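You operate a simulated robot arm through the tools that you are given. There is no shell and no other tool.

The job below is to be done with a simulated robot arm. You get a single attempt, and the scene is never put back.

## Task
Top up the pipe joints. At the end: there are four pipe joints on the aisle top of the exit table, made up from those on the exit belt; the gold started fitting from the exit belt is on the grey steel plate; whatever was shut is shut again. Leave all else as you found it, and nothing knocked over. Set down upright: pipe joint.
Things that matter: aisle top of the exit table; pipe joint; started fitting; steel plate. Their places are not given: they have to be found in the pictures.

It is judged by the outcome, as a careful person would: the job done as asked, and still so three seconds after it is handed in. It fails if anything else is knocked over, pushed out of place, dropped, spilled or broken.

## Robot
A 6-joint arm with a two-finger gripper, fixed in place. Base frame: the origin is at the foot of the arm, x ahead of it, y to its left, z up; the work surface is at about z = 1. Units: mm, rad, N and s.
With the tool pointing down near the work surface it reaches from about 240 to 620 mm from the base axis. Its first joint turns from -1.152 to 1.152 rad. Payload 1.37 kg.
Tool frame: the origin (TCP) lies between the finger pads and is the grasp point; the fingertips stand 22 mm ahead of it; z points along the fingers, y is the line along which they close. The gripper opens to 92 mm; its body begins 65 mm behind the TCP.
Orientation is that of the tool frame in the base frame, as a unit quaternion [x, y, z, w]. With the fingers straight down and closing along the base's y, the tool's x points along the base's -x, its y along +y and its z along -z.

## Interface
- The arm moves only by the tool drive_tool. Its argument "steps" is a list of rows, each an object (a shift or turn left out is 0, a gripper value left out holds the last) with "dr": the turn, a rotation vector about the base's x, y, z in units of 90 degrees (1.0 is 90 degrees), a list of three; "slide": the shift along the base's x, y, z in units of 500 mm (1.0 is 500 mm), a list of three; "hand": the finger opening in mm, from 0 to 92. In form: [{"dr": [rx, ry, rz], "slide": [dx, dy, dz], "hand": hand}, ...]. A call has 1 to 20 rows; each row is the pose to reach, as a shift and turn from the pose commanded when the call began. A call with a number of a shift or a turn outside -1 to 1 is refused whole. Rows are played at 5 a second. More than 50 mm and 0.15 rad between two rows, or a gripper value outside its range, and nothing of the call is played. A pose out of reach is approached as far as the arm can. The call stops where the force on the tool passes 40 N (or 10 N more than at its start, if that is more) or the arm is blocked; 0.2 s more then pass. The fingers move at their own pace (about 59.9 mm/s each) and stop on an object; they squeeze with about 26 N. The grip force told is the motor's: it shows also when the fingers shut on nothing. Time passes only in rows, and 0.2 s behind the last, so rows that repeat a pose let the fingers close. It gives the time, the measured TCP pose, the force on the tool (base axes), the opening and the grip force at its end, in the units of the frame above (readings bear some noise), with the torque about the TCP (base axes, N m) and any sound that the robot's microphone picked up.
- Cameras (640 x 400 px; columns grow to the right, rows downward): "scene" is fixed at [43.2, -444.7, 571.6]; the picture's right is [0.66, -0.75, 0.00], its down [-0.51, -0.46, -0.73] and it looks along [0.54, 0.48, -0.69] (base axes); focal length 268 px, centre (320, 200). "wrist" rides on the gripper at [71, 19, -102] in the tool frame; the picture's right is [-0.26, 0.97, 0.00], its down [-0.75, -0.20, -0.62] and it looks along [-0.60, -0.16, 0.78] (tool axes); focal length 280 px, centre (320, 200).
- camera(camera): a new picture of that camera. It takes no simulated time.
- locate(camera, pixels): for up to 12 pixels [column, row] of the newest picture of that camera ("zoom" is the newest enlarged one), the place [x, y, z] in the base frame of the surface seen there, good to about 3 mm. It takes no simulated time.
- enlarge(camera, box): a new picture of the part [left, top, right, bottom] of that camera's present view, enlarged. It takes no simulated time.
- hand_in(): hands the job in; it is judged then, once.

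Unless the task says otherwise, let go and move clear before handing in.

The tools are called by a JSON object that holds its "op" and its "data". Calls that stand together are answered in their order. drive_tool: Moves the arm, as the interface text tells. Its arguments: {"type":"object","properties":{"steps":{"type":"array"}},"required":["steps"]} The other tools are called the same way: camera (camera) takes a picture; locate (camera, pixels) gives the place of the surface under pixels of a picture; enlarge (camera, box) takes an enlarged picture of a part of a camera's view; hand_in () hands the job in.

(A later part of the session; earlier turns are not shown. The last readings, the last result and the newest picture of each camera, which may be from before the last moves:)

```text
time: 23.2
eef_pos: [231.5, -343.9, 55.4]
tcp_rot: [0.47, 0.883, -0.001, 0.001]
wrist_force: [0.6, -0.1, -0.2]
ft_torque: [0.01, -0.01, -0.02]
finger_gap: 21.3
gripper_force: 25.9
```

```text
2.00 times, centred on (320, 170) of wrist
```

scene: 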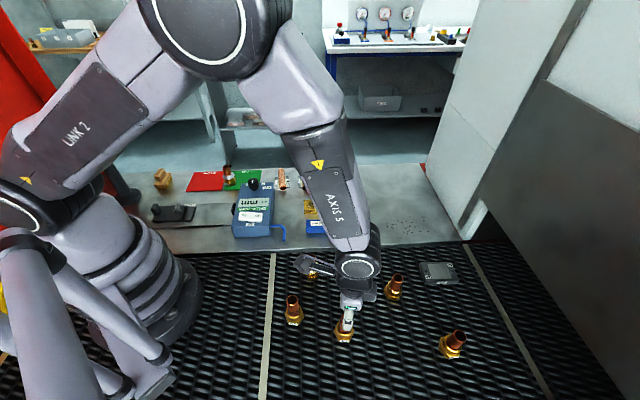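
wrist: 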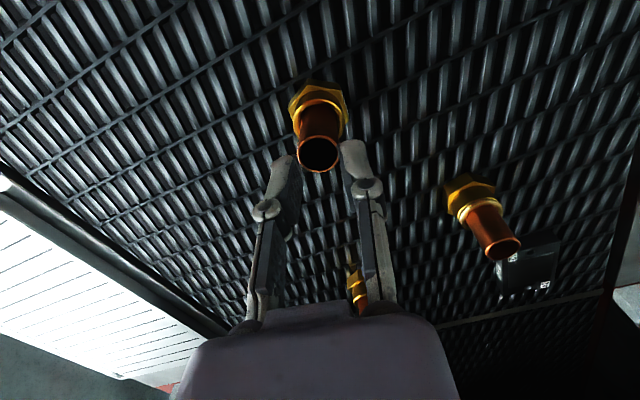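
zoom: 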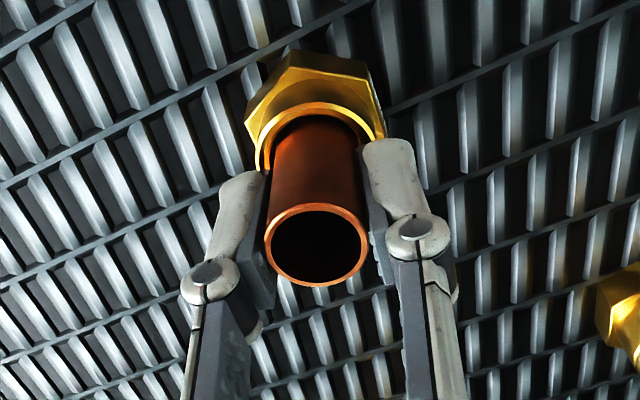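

The pads now hold the pipe at 21.3 mm with 26 N. I'll lift only about 10 mm slowly and look whether the whole joint comes up.

{"op": "drive_tool", "data": {"steps": [{"slide": [0, 0, 0.004]}, {"slide": [0, 0, 0.008]}, {"slide": [0, 0, 0.014]}, {"slide": [0, 0, 0.02]}, {"slide": [0, 0, 0.02]}]}}

{"op": "enlarge", "data": {"camera": "scene", "box": [315, 285, 375, 345]}}

{"op": "enlarge", "data": {"camera": "wrist", "box": [240, 70, 400, 270]}}

```text
time: 24.4
eef_pos: [231.6, -343.4, 66.0]
tcp_rot: [0.469, 0.883, -0.001, 0.001]
wrist_force: [-0.5, -0.7, -2.5]
ft_torque: [-0.02, -0.01, -0.01]
finger_gap: 21.3
gripper_force: 26.4
```

```text
6.67 times, centred on (345, 315) of scene
```

zoom: 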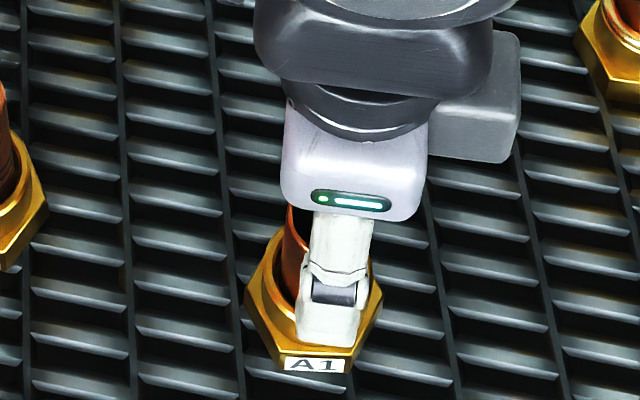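

```text
2.00 times, centred on (320, 170) of wrist
```

zoom: 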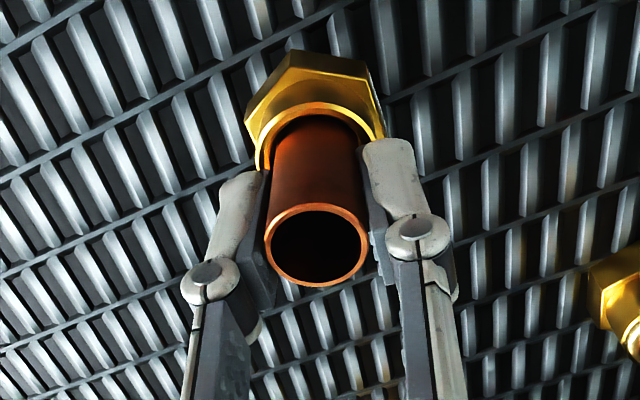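

The whole joint came up (about 0.25 kg on the wrist). I'll raise it, then carry it over to the free part of the aisle top at about (540,-120), between the blocks and the dark specks.

{"op": "drive_tool", "data": {"steps": [{"slide": [0, 0, 0.08]}, {"slide": [0, 0, 0.16]}, {"slide": [0, 0, 0.24]}, {"slide": [0.05, 0.036, 0.26], "dr": [0, 0, 0.04]}, {"slide": [0.11, 0.08, 0.26], "dr": [0, 0, 0.09]}, {"slide": [0.17, 0.124, 0.26], "dr": [0, 0, 0.14]}, {"slide": [0.23, 0.167, 0.26], "dr": [0, 0, 0.19]}, {"slide": [0.29, 0.21, 0.26], "dr": [0, 0, 0.24]}, {"slide": [0.35, 0.254, 0.26], "dr": [0, 0, 0.29]}, {"slide": [0.41, 0.298, 0.26], "dr": [0, 0, 0.34]}, {"slide": [0.47, 0.341, 0.26], "dr": [0, 0, 0.39]}, {"slide": [0.53, 0.385, 0.24], "dr": [0, 0, 0.44]}, {"slide": [0.58, 0.421, 0.2], "dr": [0, 0, 0.47]}, {"slide": [0.617, 0.448, 0.16], "dr": [0, 0, 0.483]}, {"slide": [0.617, 0.448, 0.12], "dr": [0, 0, 0.483]}, {"slide": [0.617, 0.448, 0.12], "dr": [0, 0, 0.483]}]}}

{"op": "camera", "data": {"camera": "scene"}}

{"op": "camera", "data": {"camera": "wrist"}}

```text
time: 27.8
eef_pos: [538.9, -119.3, 127.1]
tcp_rot: [0.11, 0.994, 0.0, 0.002]
wrist_force: [0.0, -0.1, -2.7]
ft_torque: [0.0, 0.01, 0.01]
finger_gap: 21.3
gripper_force: 26.0
```

```text
taken
```

scene: 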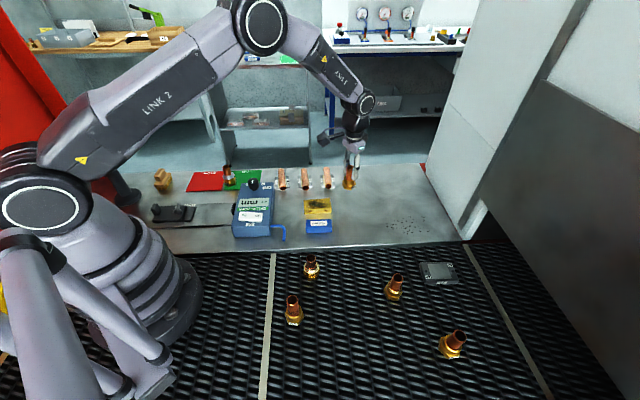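

```text
taken
```

wrist: 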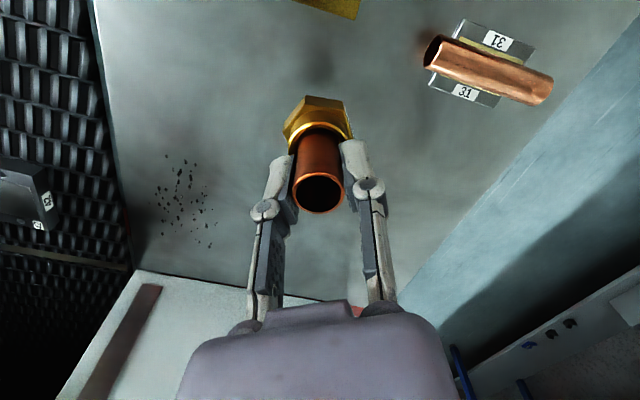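

The joint hangs upright over bare table, clear of cradle 31 and of the specks. I'll lower it gently to the surface.

{"op": "drive_tool", "data": {"steps": [{"slide": [0, 0, -0.05]}, {"slide": [0, 0, -0.1]}, {"slide": [0, 0, -0.124]}, {"slide": [0, 0, -0.132]}, {"slide": [0, 0, -0.136]}, {"slide": [0, 0, -0.136]}]}}

{"op": "enlarge", "data": {"camera": "scene", "box": [310, 150, 390, 220]}}

```text
time: 29.2
eef_pos: [539.2, -121.4, 58.5]
tcp_rot: [0.11, 0.994, 0.0, 0.002]
wrist_force: [-0.9, 0.0, -1.7]
ft_torque: [-0.02, 0.02, 0.02]
finger_gap: 21.4
gripper_force: 26.2
```

```text
5.71 times, centred on (350, 185) of scene
```

zoom: 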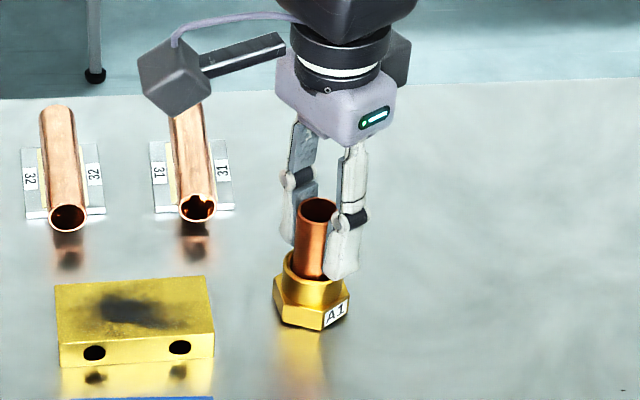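

The force is still mostly the weight, so it is about a millimetre above the top. I'll ease it down a little more until contact shows.

{"op": "drive_tool", "data": {"steps": [{"slide": [0, 0, -0.002]}, {"slide": [0, 0, -0.003]}, {"slide": [0, 0, -0.003]}]}}

```text
time: 30.0
eef_pos: [539.1, -120.1, 57.5]
tcp_rot: [0.111, 0.994, 0.0, 0.002]
wrist_force: [-3.0, 1.5, 7.2]
ft_torque: [0.04, 0.21, -0.04]
finger_gap: 21.1
gripper_force: 26.6
```

The wrist now feels the table (+7 N), so it is standing. I'll ease off half a millimetre, open the fingers and go straight up.

{"op": "drive_tool", "data": {"steps": [{"slide": [0, 0, 0.001]}, {"slide": [0, 0, 0.001], "hand": 30}, {"slide": [0, 0, 0.001], "hand": 50}, {"slide": [0, 0, 0.001], "hand": 54}, {"slide": [0, 0, 0.001], "hand": 54}, {"slide": [0, 0, 0.04], "hand": 54}, {"slide": [0, 0, 0.1], "hand": 54}, {"slide": [0, 0, 0.18], "hand": 54}, {"slide": [0, 0, 0.26], "hand": 54}, {"slide": [0, 0, 0.26], "hand": 54}]}}

{"op": "enlarge", "data": {"camera": "scene", "box": [310, 150, 390, 220]}}

{"op": "camera", "data": {"camera": "scene"}}

```text
time: 32.2
eef_pos: [541.9, -119.9, 187.2]
tcp_rot: [0.109, 0.994, 0.0, 0.002]
wrist_force: [-0.7, 0.7, -0.2]
ft_torque: [0.02, 0.0, -0.01]
finger_gap: 54.2
gripper_force: 0.1
```

```text
5.71 times, centred on (350, 185) of scene
```

zoom: 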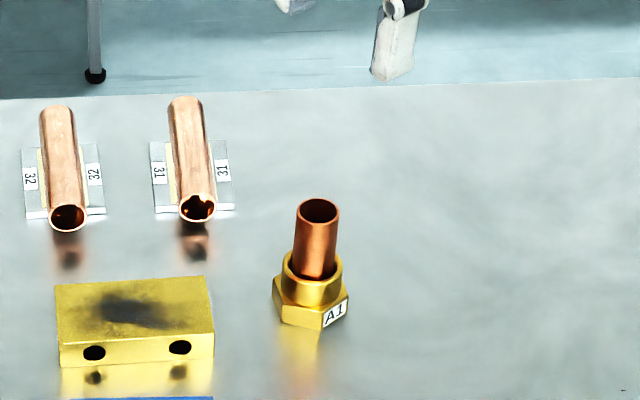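

```text
taken
```

scene: 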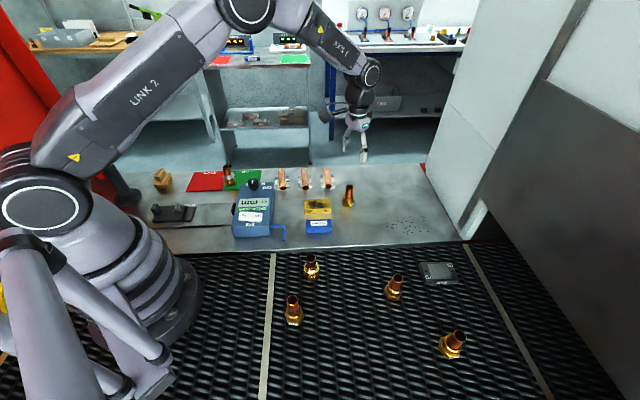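

A1 stands upright on the aisle top. Next is B2; I'll measure its centre carefully since it is near the edge of the reach.

{"op": "enlarge", "data": {"camera": "scene", "box": [430, 320, 474, 366]}}

{"op": "locate", "data": {"camera": "zoom", "pixels": [[215, 200], [385, 310], [285, 330], [250, 160], [262, 210], [290, 250], [330, 270], [370, 268], [395, 245], [405, 215], [275, 235], [350, 272]]}}

{"op": "locate", "data": {"camera": "zoom", "pixels": [[350, 165], [375, 182], [400, 190], [425, 188], [340, 150], [440, 170], [337, 130], [300, 330], [220, 260], [380, 320]]}}

```text
8.70 times, centred on (452, 343) of scene
```

zoom: 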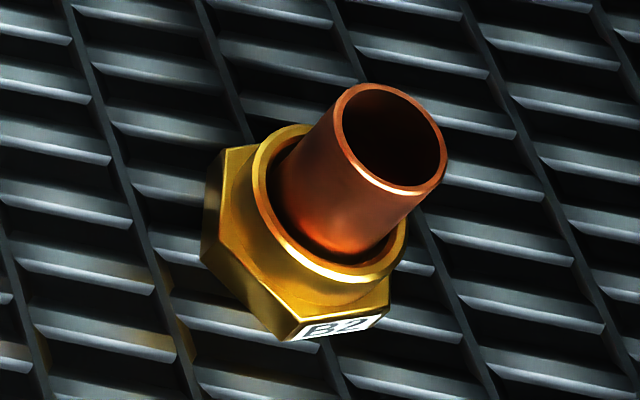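

```text
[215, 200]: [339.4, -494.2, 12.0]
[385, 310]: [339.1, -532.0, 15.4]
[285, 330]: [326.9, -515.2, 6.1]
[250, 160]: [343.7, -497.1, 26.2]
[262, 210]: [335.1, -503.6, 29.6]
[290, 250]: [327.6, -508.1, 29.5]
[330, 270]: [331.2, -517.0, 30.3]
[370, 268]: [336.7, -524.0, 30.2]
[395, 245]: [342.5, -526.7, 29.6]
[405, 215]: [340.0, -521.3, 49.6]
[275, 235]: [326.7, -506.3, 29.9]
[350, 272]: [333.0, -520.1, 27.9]
```

```text
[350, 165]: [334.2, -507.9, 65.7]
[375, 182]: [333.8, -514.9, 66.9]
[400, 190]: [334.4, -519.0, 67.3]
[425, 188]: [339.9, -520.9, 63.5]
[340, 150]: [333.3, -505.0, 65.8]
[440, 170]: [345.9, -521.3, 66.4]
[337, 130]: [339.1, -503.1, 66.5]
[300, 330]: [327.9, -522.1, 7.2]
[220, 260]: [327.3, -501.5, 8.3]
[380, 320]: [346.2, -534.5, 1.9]
```

B2's rim and collar points fit a centre near (343,-512), 616 mm from the base axis. I'll travel high over the belt to a point above it, tool down, and see how well the arm gets there.

{"op": "drive_tool", "data": {"steps": [{"slide": [-0.033, -0.065, 0], "dr": [0, 0, -0.04]}, {"slide": [-0.066, -0.13, 0], "dr": [0, 0, -0.08]}, {"slide": [-0.099, -0.196, 0], "dr": [0, 0, -0.12]}, {"slide": [-0.131, -0.261, 0], "dr": [0, 0, -0.16]}, {"slide": [-0.164, -0.327, 0], "dr": [0, 0, -0.2]}, {"slide": [-0.197, -0.392, 0], "dr": [0, 0, -0.245]}, {"slide": [-0.23, -0.457, 0], "dr": [0, 0, -0.285]}, {"slide": [-0.263, -0.523, 0], "dr": [0, 0, -0.325]}, {"slide": [-0.296, -0.588, 0], "dr": [0, 0, -0.365]}, {"slide": [-0.328, -0.653, 0], "dr": [0, 0, -0.405]}, {"slide": [-0.361, -0.719, 0], "dr": [0, 0, -0.445]}, {"slide": [-0.394, -0.784, -0.03], "dr": [0, 0, -0.486]}, {"slide": [-0.394, -0.784, -0.073], "dr": [0, 0, -0.486]}, {"slide": [-0.394, -0.784, -0.073], "dr": [0, 0, -0.486]}]}}

{"op": "camera", "data": {"camera": "scene"}}

{"op": "camera", "data": {"camera": "wrist"}}

```text
time: 35.2
eef_pos: [340.8, -514.3, 149.0]
tcp_rot: [0.472, 0.882, -0.001, 0.0]
wrist_force: [0.1, 0.0, -0.4]
ft_torque: [-0.02, -0.01, 0.04]
finger_gap: 53.7
gripper_force: 0.0
```

```text
taken
```

scene: 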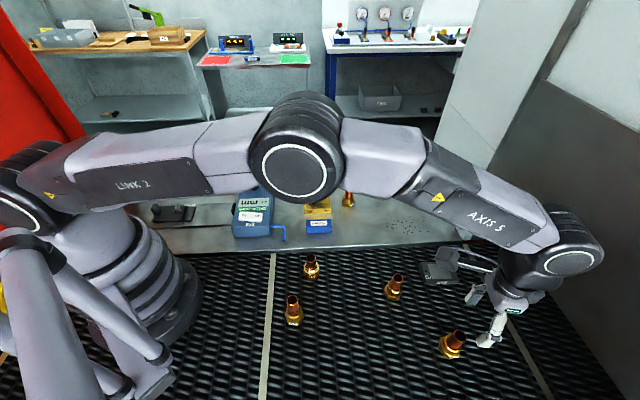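

```text
taken
```

wrist: 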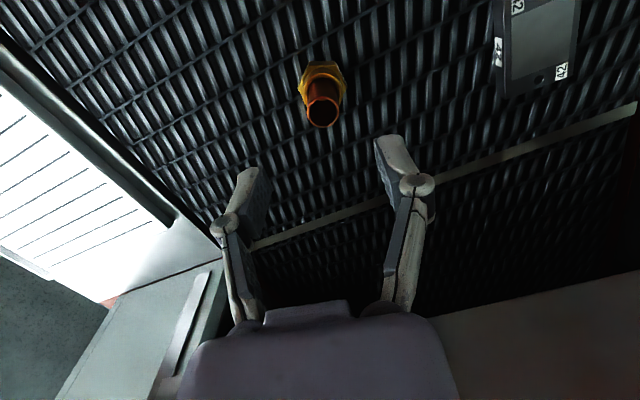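

The arm reaches above B2 well (measured 340.8,-514.3), and B2 (wrist pixel 321,95) sits between the fingers. I'll lower in two stages, checking the pose.

{"op": "drive_tool", "data": {"steps": [{"slide": [0, 0, -0.05]}, {"slide": [0, 0, -0.1]}, {"slide": [0, 0, -0.1]}]}}

{"op": "enlarge", "data": {"camera": "scene", "box": [420, 270, 540, 380]}}

{"op": "enlarge", "data": {"camera": "wrist", "box": [220, 50, 420, 250]}}

```text
time: 36.0
eef_pos: [343.9, -511.7, 100.7]
tcp_rot: [0.472, 0.882, 0.0, 0.001]
wrist_force: [0.0, -0.3, -0.2]
ft_torque: [0.01, -0.01, -0.02]
finger_gap: 53.9
gripper_force: 0.1
```

```text
3.64 times, centred on (480, 325) of scene
```

zoom: 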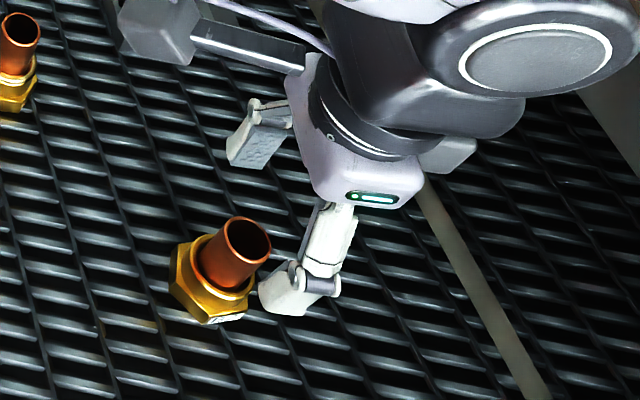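

```text
2.00 times, centred on (320, 150) of wrist
```

zoom: 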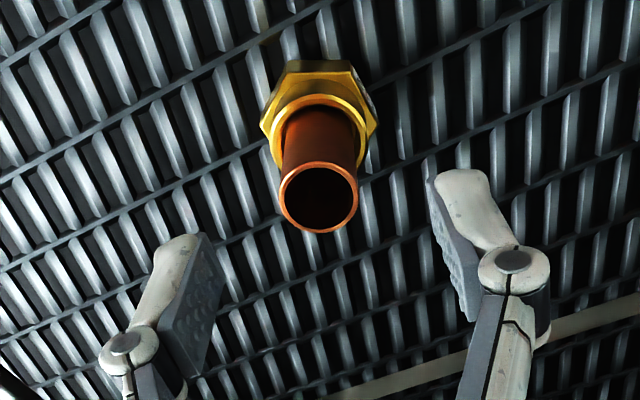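

B2 sits centred between the open fingers. I'll lower to z≈56 and close on its pipe.

{"op": "drive_tool", "data": {"steps": [{"slide": [0, 0, -0.045]}, {"slide": [0, 0, -0.08]}, {"slide": [0, 0, -0.088]}, {"slide": [0, 0, -0.088]}, {"slide": [0, 0, -0.088], "hand": 40}, {"slide": [0, 0, -0.088], "hand": 28}, {"slide": [0, 0, -0.088], "hand": 10}, {"slide": [0, 0, -0.088], "hand": 10}, {"slide": [0, 0, -0.088], "hand": 10}]}}

{"op": "enlarge", "data": {"camera": "wrist", "box": [220, 50, 420, 250]}}

```text
time: 38.0
eef_pos: [343.8, -514.0, 56.1]
tcp_rot: [0.472, 0.882, -0.002, 0.002]
wrist_force: [0.7, -0.2, 0.3]
ft_torque: [-0.01, 0.02, -0.01]
finger_gap: 21.0
gripper_force: 25.9
```

```text
2.00 times, centred on (320, 150) of wrist
```

zoom: 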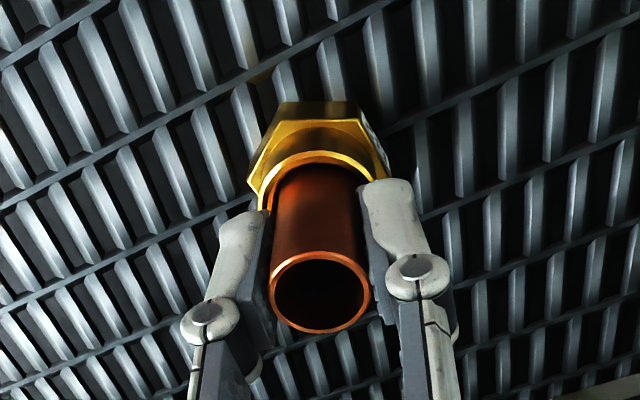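

B2 is held at 21.0 mm. I'll lift it slowly, then carry it high over to the aisle top near (525,-210).

{"op": "drive_tool", "data": {"steps": [{"slide": [0, 0, 0.008]}, {"slide": [0, 0, 0.02]}, {"slide": [0, 0, 0.08]}, {"slide": [0, 0, 0.16]}, {"slide": [0, 0, 0.24]}, {"slide": [0.03, 0.05, 0.29], "dr": [0, 0, 0.03]}, {"slide": [0.07, 0.116, 0.29], "dr": [0, 0, 0.07]}, {"slide": [0.11, 0.183, 0.29], "dr": [0, 0, 0.115]}, {"slide": [0.15, 0.249, 0.29], "dr": [0, 0, 0.16]}, {"slide": [0.19, 0.315, 0.29], "dr": [0, 0, 0.2]}, {"slide": [0.23, 0.382, 0.29], "dr": [0, 0, 0.24]}, {"slide": [0.27, 0.448, 0.28], "dr": [0, 0, 0.285]}, {"slide": [0.31, 0.514, 0.25], "dr": [0, 0, 0.325]}, {"slide": [0.34, 0.564, 0.21], "dr": [0, 0, 0.36]}, {"slide": [0.364, 0.604, 0.17], "dr": [0, 0, 0.382]}, {"slide": [0.364, 0.604, 0.14], "dr": [0, 0, 0.382]}, {"slide": [0.364, 0.604, 0.14], "dr": [0, 0, 0.382]}]}}

{"op": "camera", "data": {"camera": "scene"}}

{"op": "camera", "data": {"camera": "wrist"}}

```text
time: 41.6
eef_pos: [526.3, -213.2, 125.9]
tcp_rot: [0.19, 0.982, 0.0, 0.001]
wrist_force: [0.7, -0.5, -1.9]
ft_torque: [-0.02, 0.0, 0.0]
finger_gap: 21.2
gripper_force: 25.7
```

```text
taken
```

scene: 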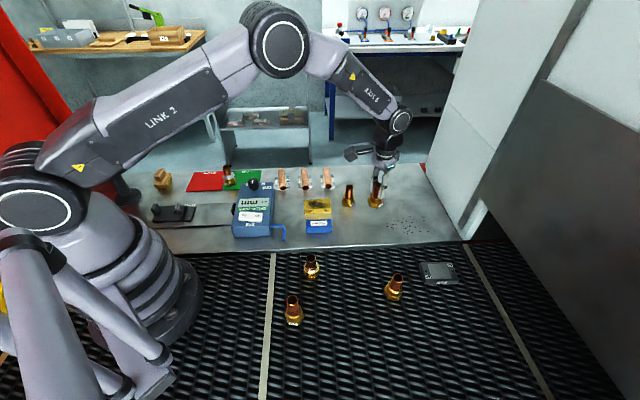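

```text
taken
```

wrist: 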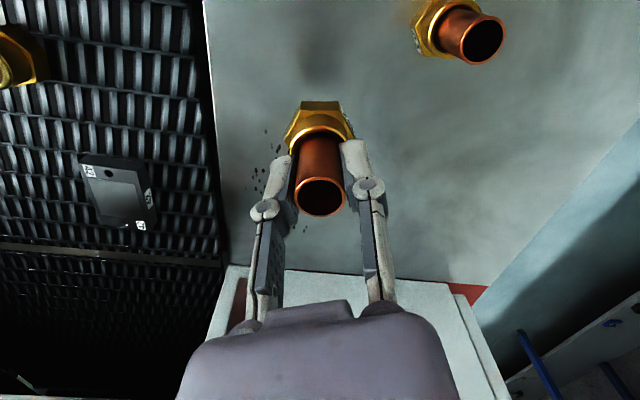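

B2 hangs upright over bare table beside the specks, 90 mm from A1. I'll lower it to contact.

{"op": "drive_tool", "data": {"steps": [{"slide": [0, 0, -0.05]}, {"slide": [0, 0, -0.1]}, {"slide": [0, 0, -0.124]}, {"slide": [0, 0, -0.132]}, {"slide": [0, 0, -0.136]}, {"slide": [0, 0, -0.138]}, {"slide": [0, 0, -0.138]}]}}

{"op": "enlarge", "data": {"camera": "scene", "box": [330, 150, 420, 230]}}

```text
time: 43.2
eef_pos: [524.1, -210.6, 56.8]
tcp_rot: [0.19, 0.982, 0.0, 0.001]
wrist_force: [-1.5, 1.7, 3.4]
ft_torque: [0.01, 0.05, -0.01]
finger_gap: 21.1
gripper_force: 26.1
```

```text
5.00 times, centred on (375, 190) of scene
```

zoom: 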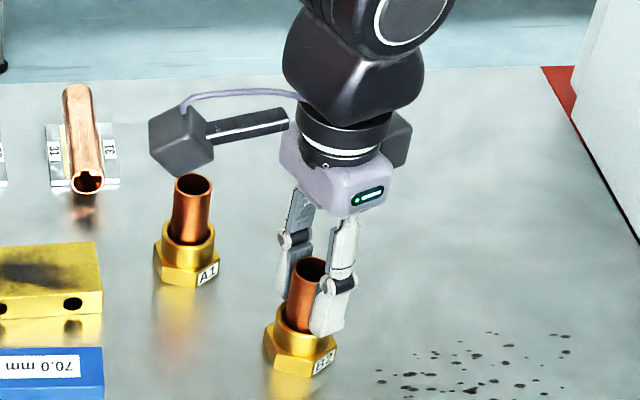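

Contact is felt (+3 N) and B2 stands on the table. I'll open and rise straight up.

{"op": "drive_tool", "data": {"steps": [{"slide": [0, 0, 0], "hand": 30}, {"slide": [0, 0, 0], "hand": 50}, {"slide": [0, 0, 0], "hand": 54}, {"slide": [0, 0, 0], "hand": 54}, {"slide": [0, 0, 0.04], "hand": 54}, {"slide": [0, 0, 0.1], "hand": 54}, {"slide": [0, 0, 0.18], "hand": 54}, {"slide": [0, 0, 0.26], "hand": 54}, {"slide": [0, 0, 0.26], "hand": 54}]}}

{"op": "camera", "data": {"camera": "scene"}}

{"op": "enlarge", "data": {"camera": "scene", "box": [330, 150, 420, 230]}}

{"op": "camera", "data": {"camera": "wrist"}}

```text
time: 45.2
eef_pos: [521.8, -212.4, 185.4]
tcp_rot: [0.19, 0.982, 0.0, 0.001]
wrist_force: [0.3, 0.0, 1.0]
ft_torque: [0.01, 0.0, 0.0]
finger_gap: 54.1
gripper_force: 0.1
```

```text
taken
```

scene: 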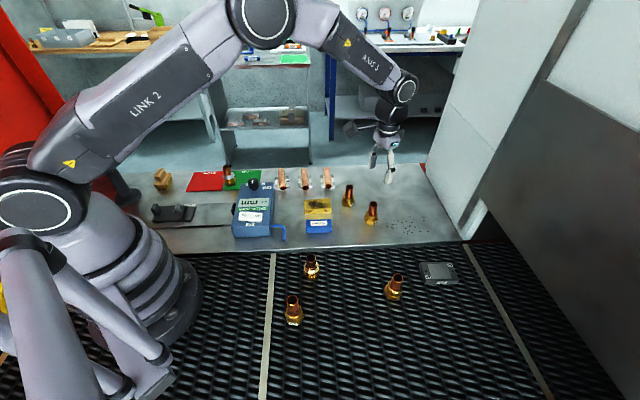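

```text
5.00 times, centred on (375, 190) of scene
```

zoom: 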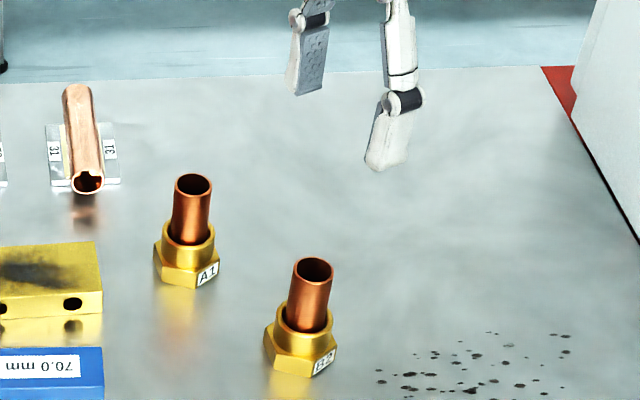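

```text
taken
```

wrist: 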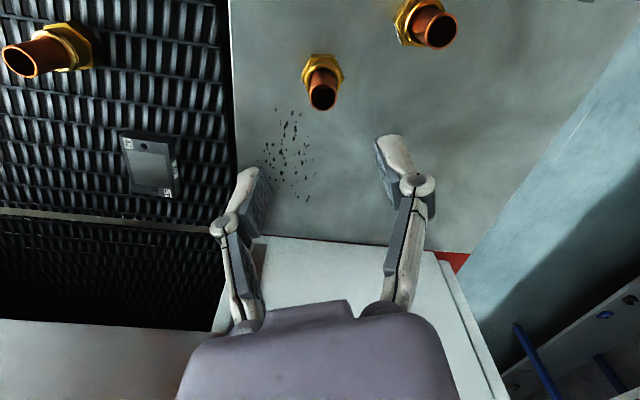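

Both A1 and B2 now stand upright on the aisle top. Before choosing among the remaining three, I'll measure the tubes in the cradles to see whether the 74–76 mm gauge belongs to them rather than to the joints.

{"op": "enlarge", "data": {"camera": "scene", "box": [272, 162, 340, 198]}}

{"op": "locate", "data": {"camera": "zoom", "pixels": [[90, 65], [92, 72], [98, 200], [98, 215], [98, 225], [305, 65], [308, 200], [308, 215], [505, 55], [510, 60], [517, 190], [518, 210]]}}

```text
9.41 times, centred on (306, 180) of scene
```

zoom: 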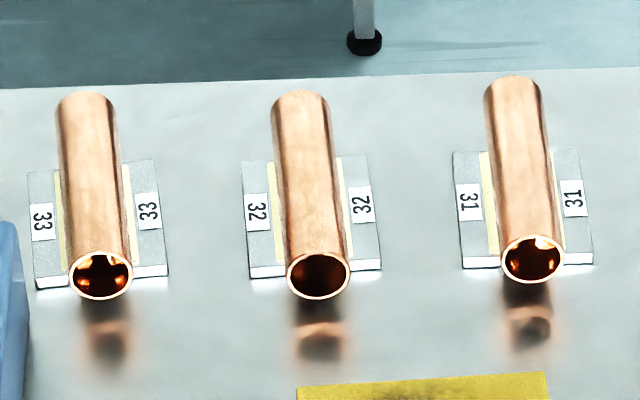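

```text
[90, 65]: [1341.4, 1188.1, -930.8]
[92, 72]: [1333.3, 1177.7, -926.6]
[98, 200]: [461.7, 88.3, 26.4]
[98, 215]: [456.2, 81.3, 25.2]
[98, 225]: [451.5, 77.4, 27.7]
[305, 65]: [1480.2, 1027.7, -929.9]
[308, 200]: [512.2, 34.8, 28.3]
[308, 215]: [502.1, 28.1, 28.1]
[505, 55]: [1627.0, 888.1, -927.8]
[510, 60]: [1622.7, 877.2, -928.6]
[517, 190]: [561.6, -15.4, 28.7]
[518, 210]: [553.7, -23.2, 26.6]
```

{"op": "locate", "data": {"camera": "zoom", "pixels": [[85, 96], [85, 100], [98, 248], [99, 252], [300, 94], [300, 99], [316, 250], [316, 254], [512, 80], [513, 84], [530, 236], [530, 240]]}}

{"op": "enlarge", "data": {"camera": "scene", "box": [140, 190, 260, 250]}}

{"op": "locate", "data": {"camera": "zoom", "pixels": [[300, 80], [480, 130], [495, 130], [160, 100], [240, 100], [310, 70], [400, 90], [400, 190], [60, 100]]}}

```text
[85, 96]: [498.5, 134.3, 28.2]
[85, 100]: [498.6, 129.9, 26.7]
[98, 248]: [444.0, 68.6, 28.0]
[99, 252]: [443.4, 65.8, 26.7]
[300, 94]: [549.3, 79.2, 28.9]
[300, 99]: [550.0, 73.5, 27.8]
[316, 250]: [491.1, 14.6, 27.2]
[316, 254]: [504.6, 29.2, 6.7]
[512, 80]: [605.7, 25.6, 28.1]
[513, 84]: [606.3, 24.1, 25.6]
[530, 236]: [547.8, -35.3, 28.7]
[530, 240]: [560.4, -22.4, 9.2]
```

```text
5.33 times, centred on (200, 220) of scene
```

zoom: 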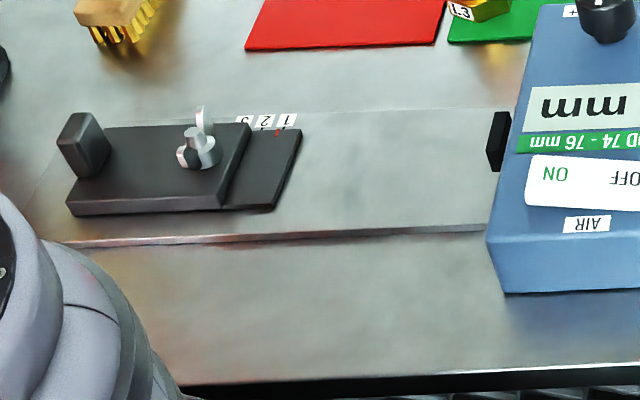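

```text
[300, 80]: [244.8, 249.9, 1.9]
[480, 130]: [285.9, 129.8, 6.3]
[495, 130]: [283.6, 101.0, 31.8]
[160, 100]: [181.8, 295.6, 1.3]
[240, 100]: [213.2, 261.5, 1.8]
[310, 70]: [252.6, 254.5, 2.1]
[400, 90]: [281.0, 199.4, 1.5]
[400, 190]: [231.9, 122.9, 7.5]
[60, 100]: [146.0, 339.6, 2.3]
```

The tubes are about 87 mm long, so the gauge settles nothing; the only piece whose pipe is not home is the marked A1, so it stays my started fitting. The third joint will be the brazed one at about (287,-200); I'll move above it.

{"op": "drive_tool", "data": {"steps": [{"slide": [-0.07, 0.003, 0], "dr": [0, 0, -0.02]}, {"slide": [-0.15, 0.006, 0], "dr": [0, 0, -0.045]}, {"slide": [-0.23, 0.009, 0], "dr": [0, 0, -0.07]}, {"slide": [-0.31, 0.012, 0], "dr": [0, 0, -0.095]}, {"slide": [-0.39, 0.016, -0.01], "dr": [0, 0, -0.12]}, {"slide": [-0.45, 0.018, -0.04], "dr": [0, 0, -0.14]}, {"slide": [-0.476, 0.019, -0.074], "dr": [0, 0, -0.147]}, {"slide": [-0.476, 0.019, -0.074], "dr": [0, 0, -0.147]}]}}

{"op": "camera", "data": {"camera": "scene"}}

{"op": "camera", "data": {"camera": "wrist"}}

```text
time: 47.0
eef_pos: [285.8, -202.4, 149.3]
tcp_rot: [0.303, 0.953, -0.001, 0.002]
wrist_force: [0.4, -0.4, -0.9]
ft_torque: [0.03, 0.01, -0.02]
finger_gap: 54.0
gripper_force: 0.0
```

```text
taken
```

scene: 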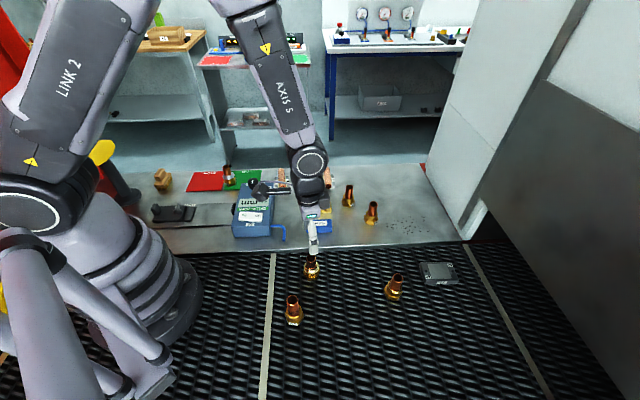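

```text
taken
```

wrist: 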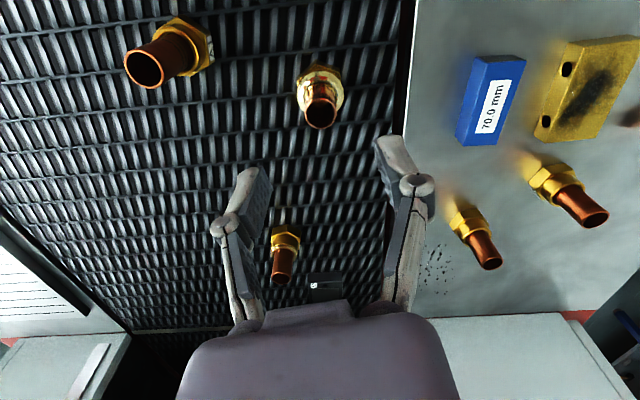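

The ringed joint (rim at wrist pixel 320,112) is aligned just as B2 was. I'll look closely at its bead to choose the gripping height.

{"op": "enlarge", "data": {"camera": "wrist", "box": [285, 55, 355, 135]}}

{"op": "locate", "data": {"camera": "zoom", "pixels": [[320, 100], [320, 130], [320, 150], [320, 165], [320, 175], [320, 185], [320, 200], [320, 230], [250, 170], [400, 170]]}}

{"op": "enlarge", "data": {"camera": "wrist", "box": [250, 215, 320, 295]}}

```text
5.00 times, centred on (320, 95) of wrist
```

zoom: 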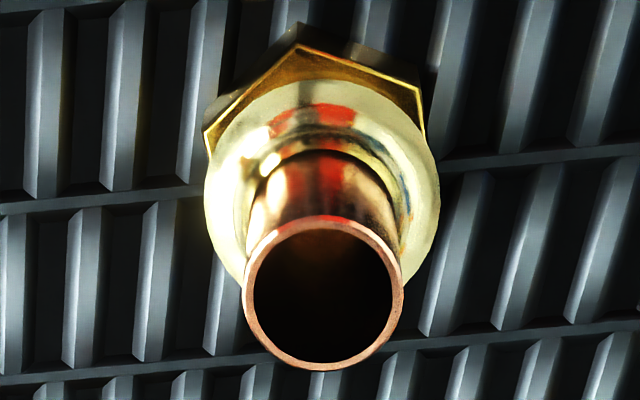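

```text
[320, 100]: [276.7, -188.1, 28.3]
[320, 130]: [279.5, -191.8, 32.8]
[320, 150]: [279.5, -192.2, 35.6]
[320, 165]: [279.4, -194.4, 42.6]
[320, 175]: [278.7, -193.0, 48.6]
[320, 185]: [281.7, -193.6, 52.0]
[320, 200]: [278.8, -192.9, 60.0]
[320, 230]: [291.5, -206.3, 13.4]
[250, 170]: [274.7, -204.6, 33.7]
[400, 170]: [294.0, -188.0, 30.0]
```

```text
5.00 times, centred on (285, 255) of wrist
```

zoom: 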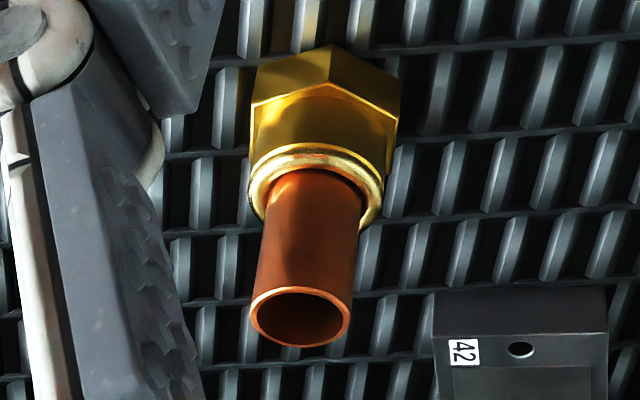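

The bead is a concave brazed fillet ending near z≈38 on the pipe, so I'll grip the pipe with the TCP at z≈62 (tips about z 40).

{"op": "drive_tool", "data": {"steps": [{"slide": [0, 0, -0.06]}, {"slide": [0, 0, -0.12]}, {"slide": [0, 0, -0.16]}, {"slide": [0, 0, -0.175]}, {"slide": [0, 0, -0.175]}, {"slide": [0, 0, -0.175], "hand": 40}, {"slide": [0, 0, -0.175], "hand": 28}, {"slide": [0, 0, -0.175], "hand": 10}, {"slide": [0, 0, -0.175], "hand": 10}, {"slide": [0, 0, -0.175], "hand": 10}]}}

{"op": "enlarge", "data": {"camera": "wrist", "box": [220, 50, 420, 250]}}

{"op": "enlarge", "data": {"camera": "scene", "box": [270, 220, 350, 290]}}

```text
time: 49.2
eef_pos: [288.1, -202.2, 64.1]
tcp_rot: [0.303, 0.953, -0.001, 0.001]
wrist_force: [0.3, -0.2, 1.5]
ft_torque: [0.01, -0.02, 0.0]
finger_gap: 21.2
gripper_force: 25.8
```

```text
2.00 times, centred on (320, 150) of wrist
```

zoom: 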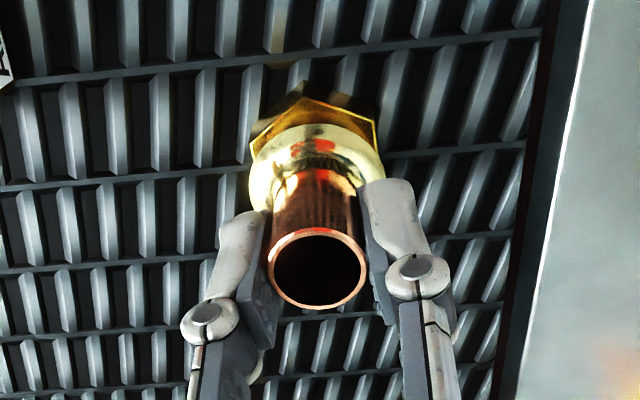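

```text
5.71 times, centred on (310, 255) of scene
```

zoom: 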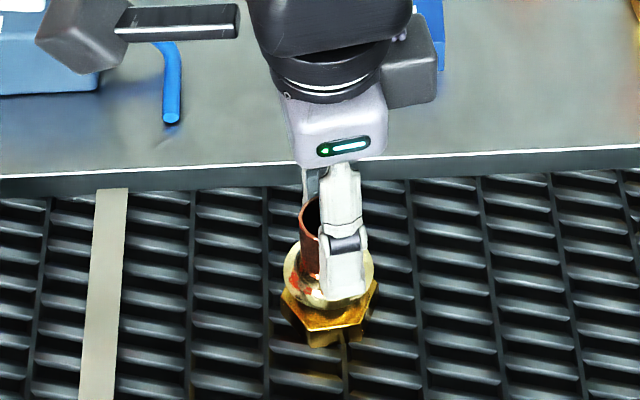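

It is held at 21.2 mm on the pipe. I'll lift slowly, then bring it to the third spot near (452,-188).

{"op": "drive_tool", "data": {"steps": [{"slide": [0, 0, 0.008]}, {"slide": [0, 0, 0.02]}, {"slide": [0, 0, 0.08]}, {"slide": [0, 0, 0.16]}, {"slide": [0, 0, 0.22]}, {"slide": [0.05, 0.004, 0.22], "dr": [0, 0, 0.02]}, {"slide": [0.11, 0.008, 0.22], "dr": [0, 0, 0.05]}, {"slide": [0.17, 0.013, 0.22], "dr": [0, 0, 0.08]}, {"slide": [0.23, 0.017, 0.22], "dr": [0, 0, 0.1]}, {"slide": [0.29, 0.022, 0.2], "dr": [0, 0, 0.125]}, {"slide": [0.33, 0.025, 0.17], "dr": [0, 0, 0.138]}, {"slide": [0.33, 0.025, 0.14], "dr": [0, 0, 0.138]}, {"slide": [0.33, 0.025, 0.14], "dr": [0, 0, 0.138]}]}}

{"op": "camera", "data": {"camera": "scene"}}

{"op": "camera", "data": {"camera": "wrist"}}

```text
time: 52.0
eef_pos: [452.9, -189.6, 131.4]
tcp_rot: [0.196, 0.981, 0.0, 0.001]
wrist_force: [0.7, -0.8, -2.5]
ft_torque: [0.03, -0.01, -0.02]
finger_gap: 21.2
gripper_force: 26.1
```

```text
taken
```

scene: 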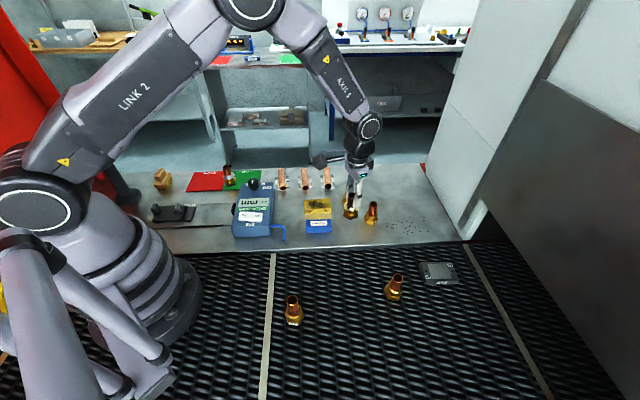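

```text
taken
```

wrist: 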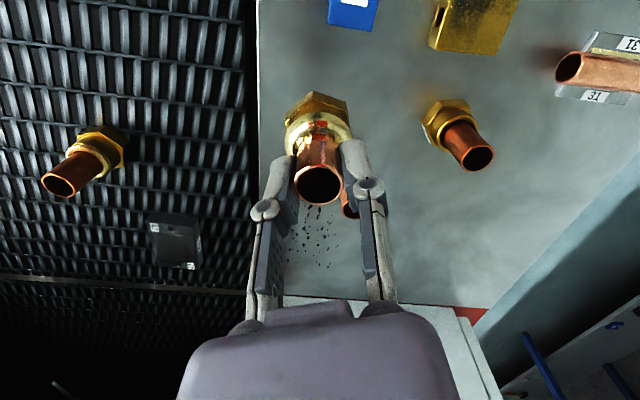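

It hangs over bare table between the 70 mm block and B2 with room all round. I'll lower to contact.

{"op": "drive_tool", "data": {"steps": [{"slide": [0, 0, -0.05]}, {"slide": [0, 0, -0.1]}, {"slide": [0, 0, -0.125]}, {"slide": [0, 0, -0.134]}, {"slide": [0, 0, -0.137]}, {"slide": [0, 0, -0.139]}, {"slide": [0, 0, -0.139]}]}}

{"op": "enlarge", "data": {"camera": "scene", "box": [300, 160, 400, 240]}}

```text
time: 53.6
eef_pos: [452.4, -188.9, 63.4]
tcp_rot: [0.197, 0.98, -0.001, 0.002]
wrist_force: [-1.5, 3.0, 6.5]
ft_torque: [0.16, 0.13, 0.0]
finger_gap: 21.0
gripper_force: 26.2
```

```text
5.00 times, centred on (350, 200) of scene
```

zoom: 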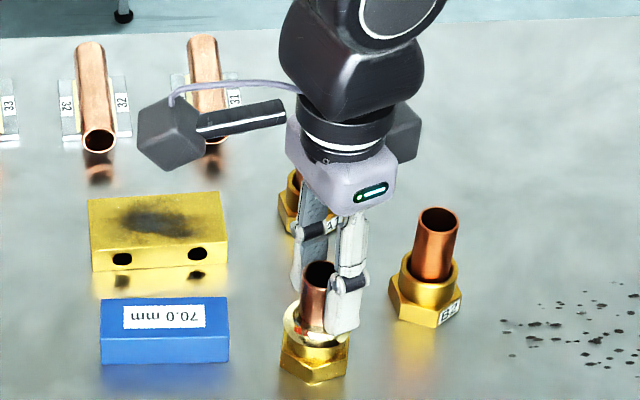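

Contact is felt (+6.5 N). I'll ease off, open and rise straight up.

{"op": "drive_tool", "data": {"steps": [{"slide": [0, 0, 0.001]}, {"slide": [0, 0, 0.001], "hand": 30}, {"slide": [0, 0, 0.001], "hand": 50}, {"slide": [0, 0, 0.001], "hand": 54}, {"slide": [0, 0, 0.001], "hand": 54}, {"slide": [0, 0, 0.04], "hand": 54}, {"slide": [0, 0, 0.1], "hand": 54}, {"slide": [0, 0, 0.18], "hand": 54}, {"slide": [0, 0, 0.26], "hand": 54}, {"slide": [0, 0, 0.26], "hand": 54}]}}

{"op": "camera", "data": {"camera": "scene"}}

{"op": "enlarge", "data": {"camera": "scene", "box": [300, 160, 400, 240]}}

{"op": "enlarge", "data": {"camera": "scene", "box": [410, 250, 474, 290]}}

{"op": "locate", "data": {"camera": "zoom", "pixels": [[112, 128], [410, 125], [155, 302], [488, 300], [120, 140], [405, 132], [165, 295], [475, 295], [140, 210], [440, 210], [300, 200], [240, 290]]}}

```text
time: 55.8
eef_pos: [451.8, -189.6, 189.5]
tcp_rot: [0.197, 0.981, 0.0, 0.001]
wrist_force: [0.4, -0.3, 0.1]
ft_torque: [0.01, 0.02, 0.01]
finger_gap: 53.9
gripper_force: 0.0
```

```text
taken
```

scene: 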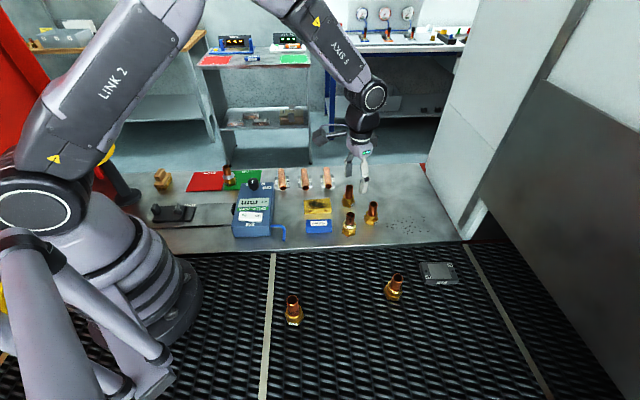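

```text
5.00 times, centred on (350, 200) of scene
```

zoom: 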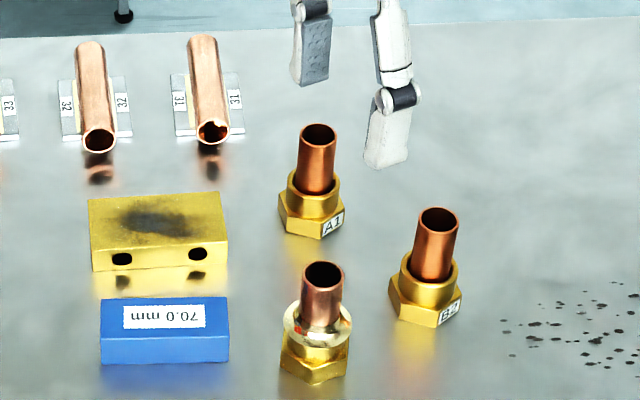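

```text
10.00 times, centred on (442, 270) of scene
```

zoom: 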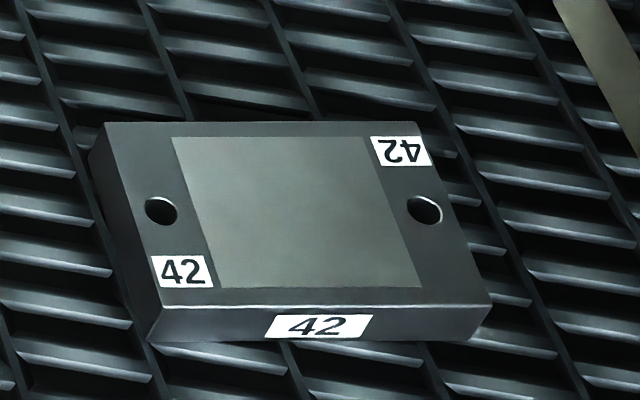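

```text
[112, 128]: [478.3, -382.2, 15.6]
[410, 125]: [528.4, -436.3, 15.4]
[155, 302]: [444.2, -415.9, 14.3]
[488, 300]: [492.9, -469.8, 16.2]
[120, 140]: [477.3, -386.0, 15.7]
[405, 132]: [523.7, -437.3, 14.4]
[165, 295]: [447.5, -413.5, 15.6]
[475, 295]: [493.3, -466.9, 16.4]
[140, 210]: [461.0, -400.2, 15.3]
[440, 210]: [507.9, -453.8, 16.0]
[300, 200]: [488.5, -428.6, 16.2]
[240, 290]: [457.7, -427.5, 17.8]
```

All three stand upright with L3 already there, making four on the aisle top. Plate 42's centre comes out at about (486,-426), 647 mm from the base axis, so I'll test the reach there with the empty tool, well above the plate.

{"op": "drive_tool", "data": {"steps": [{"slide": [0.009, -0.06, 0], "dr": [0, 0, -0.026]}, {"slide": [0.018, -0.12, 0], "dr": [0, 0, -0.052]}, {"slide": [0.027, -0.18, 0], "dr": [0, 0, -0.078]}, {"slide": [0.036, -0.24, 0], "dr": [0, 0, -0.104]}, {"slide": [0.045, -0.3, -0.02], "dr": [0, 0, -0.13]}, {"slide": [0.054, -0.36, -0.06], "dr": [0, 0, -0.156]}, {"slide": [0.062, -0.42, -0.1], "dr": [0, 0, -0.182]}, {"slide": [0.068, -0.476, -0.14], "dr": [0, 0, -0.207]}, {"slide": [0.068, -0.476, -0.18], "dr": [0, 0, -0.207]}, {"slide": [0.068, -0.476, -0.18], "dr": [0, 0, -0.207]}, {"slide": [0.068, -0.476, -0.18], "dr": [0, 0, -0.207]}]}}

{"op": "camera", "data": {"camera": "scene"}}

{"op": "camera", "data": {"camera": "wrist"}}

```text
time: 58.2
eef_pos: [481.8, -423.2, 103.2]
tcp_rot: [0.353, 0.936, -0.001, 0.002]
wrist_force: [0.0, 0.8, 0.4]
ft_torque: [-0.01, 0.02, 0.01]
finger_gap: 53.9
gripper_force: 0.1
out of reach, approached as far as the arm can: row 8, 9, 10, 11
```

```text
taken
```

scene: 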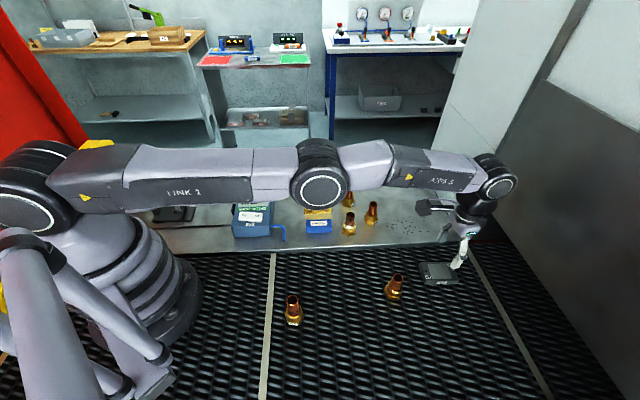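

```text
taken
```

wrist: 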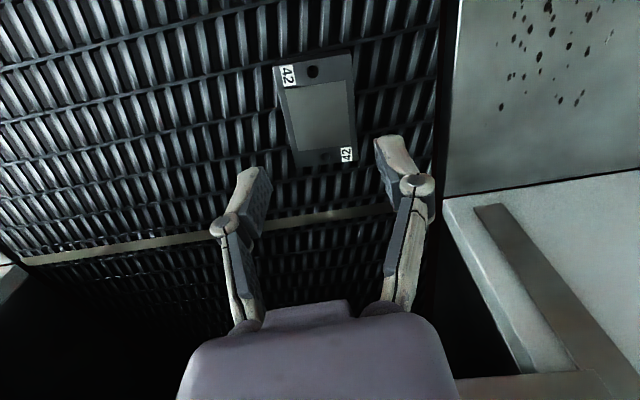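

Tool-down the arm reached 641 mm at this height (481.8,-423.2), 5 mm short of the plate's centre; with a 10° outward tilt it will reach comfortably. I'll go above the marked A1 at about (189,-245) and look again at its place.

{"op": "drive_tool", "data": {"steps": [{"slide": [0, 0, 0.06]}, {"slide": [-0.03, 0.018, 0.12], "dr": [0, 0, -0.01]}, {"slide": [-0.1, 0.061, 0.13], "dr": [0, 0, -0.025]}, {"slide": [-0.17, 0.104, 0.13], "dr": [0, 0, -0.04]}, {"slide": [-0.24, 0.146, 0.13], "dr": [0, 0, -0.055]}, {"slide": [-0.31, 0.189, 0.13], "dr": [0, 0, -0.07]}, {"slide": [-0.38, 0.232, 0.13], "dr": [0, 0, -0.085]}, {"slide": [-0.45, 0.274, 0.13], "dr": [0, 0, -0.1]}, {"slide": [-0.52, 0.317, 0.13], "dr": [0, 0, -0.115]}, {"slide": [-0.594, 0.362, 0.12], "dr": [0, 0, -0.124]}, {"slide": [-0.594, 0.362, 0.114], "dr": [0, 0, -0.124]}, {"slide": [-0.594, 0.362, 0.114], "dr": [0, 0, -0.124]}]}}

{"op": "camera", "data": {"camera": "scene"}}

{"op": "camera", "data": {"camera": "wrist"}}

{"op": "enlarge", "data": {"camera": "wrist", "box": [280, 60, 360, 140]}}

```text
time: 60.8
eef_pos: [186.1, -241.2, 159.4]
tcp_rot: [0.442, 0.897, -0.001, 0.002]
wrist_force: [-0.8, -0.3, -0.7]
ft_torque: [0.02, 0.01, -0.01]
finger_gap: 53.9
gripper_force: 0.0
```

```text
taken
```

scene: 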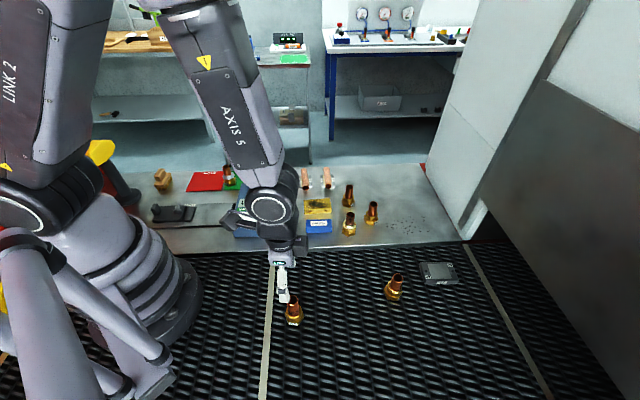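

```text
taken
```

wrist: 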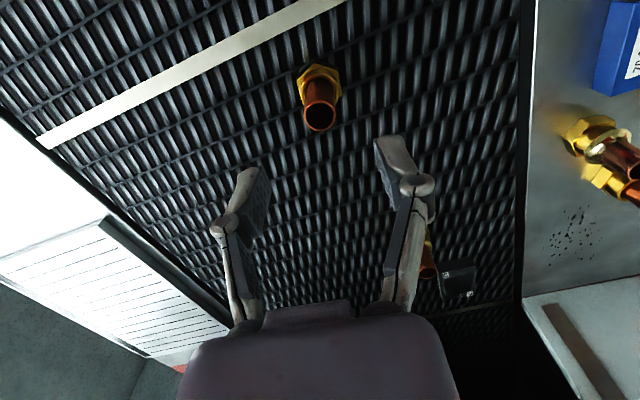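

```text
5.00 times, centred on (320, 100) of wrist
```

zoom: 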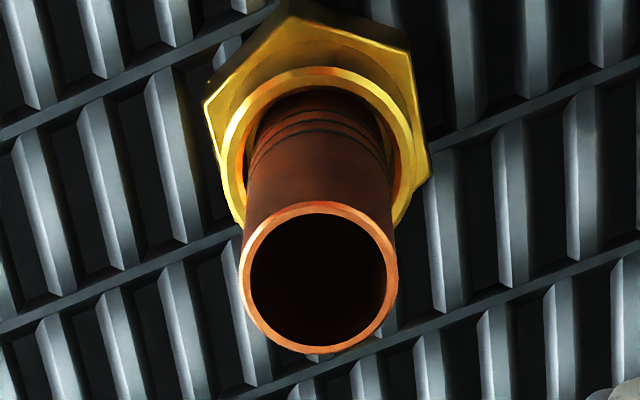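

The marked A1 is 4–5 mm further out than the tool (rim at wrist 320,117). I'll correct that, put on the 10° outward tilt at this height, and check the pose.

{"op": "drive_tool", "data": {"steps": [{"slide": [0.003, -0.004, 0], "dr": [-0.03, -0.023, 0]}, {"slide": [0.006, -0.0075, 0], "dr": [-0.06, -0.046, 0]}, {"slide": [0.006, -0.0075, -0.03], "dr": [-0.088, -0.068, 0]}, {"slide": [0.006, -0.0075, -0.07], "dr": [-0.088, -0.068, 0]}, {"slide": [0.006, -0.0075, -0.07], "dr": [-0.088, -0.068, 0]}, {"slide": [0.006, -0.0075, -0.07], "dr": [-0.088, -0.068, 0]}]}}

{"op": "camera", "data": {"camera": "wrist"}}

{"op": "enlarge", "data": {"camera": "scene", "box": [250, 240, 340, 340]}}

```text
time: 62.2
eef_pos: [189.1, -244.2, 124.8]
tcp_rot: [0.44, 0.893, -0.039, 0.08]
wrist_force: [-0.2, -0.8, 0.3]
ft_torque: [-0.03, 0.03, 0.0]
finger_gap: 54.0
gripper_force: 0.1
```

```text
taken
```

wrist: 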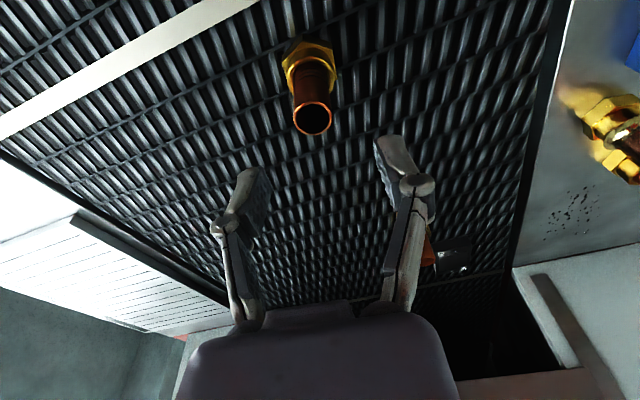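

```text
4.00 times, centred on (295, 290) of scene
```

zoom: 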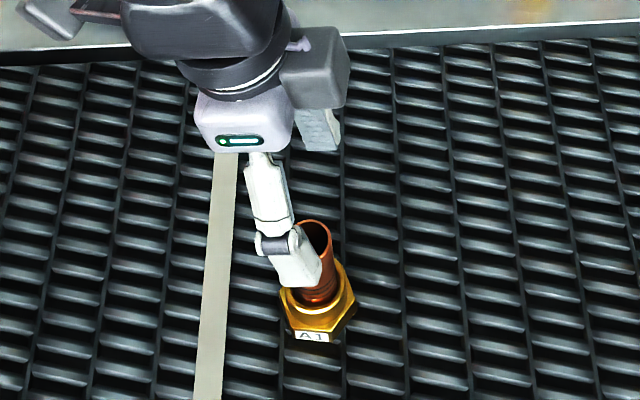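

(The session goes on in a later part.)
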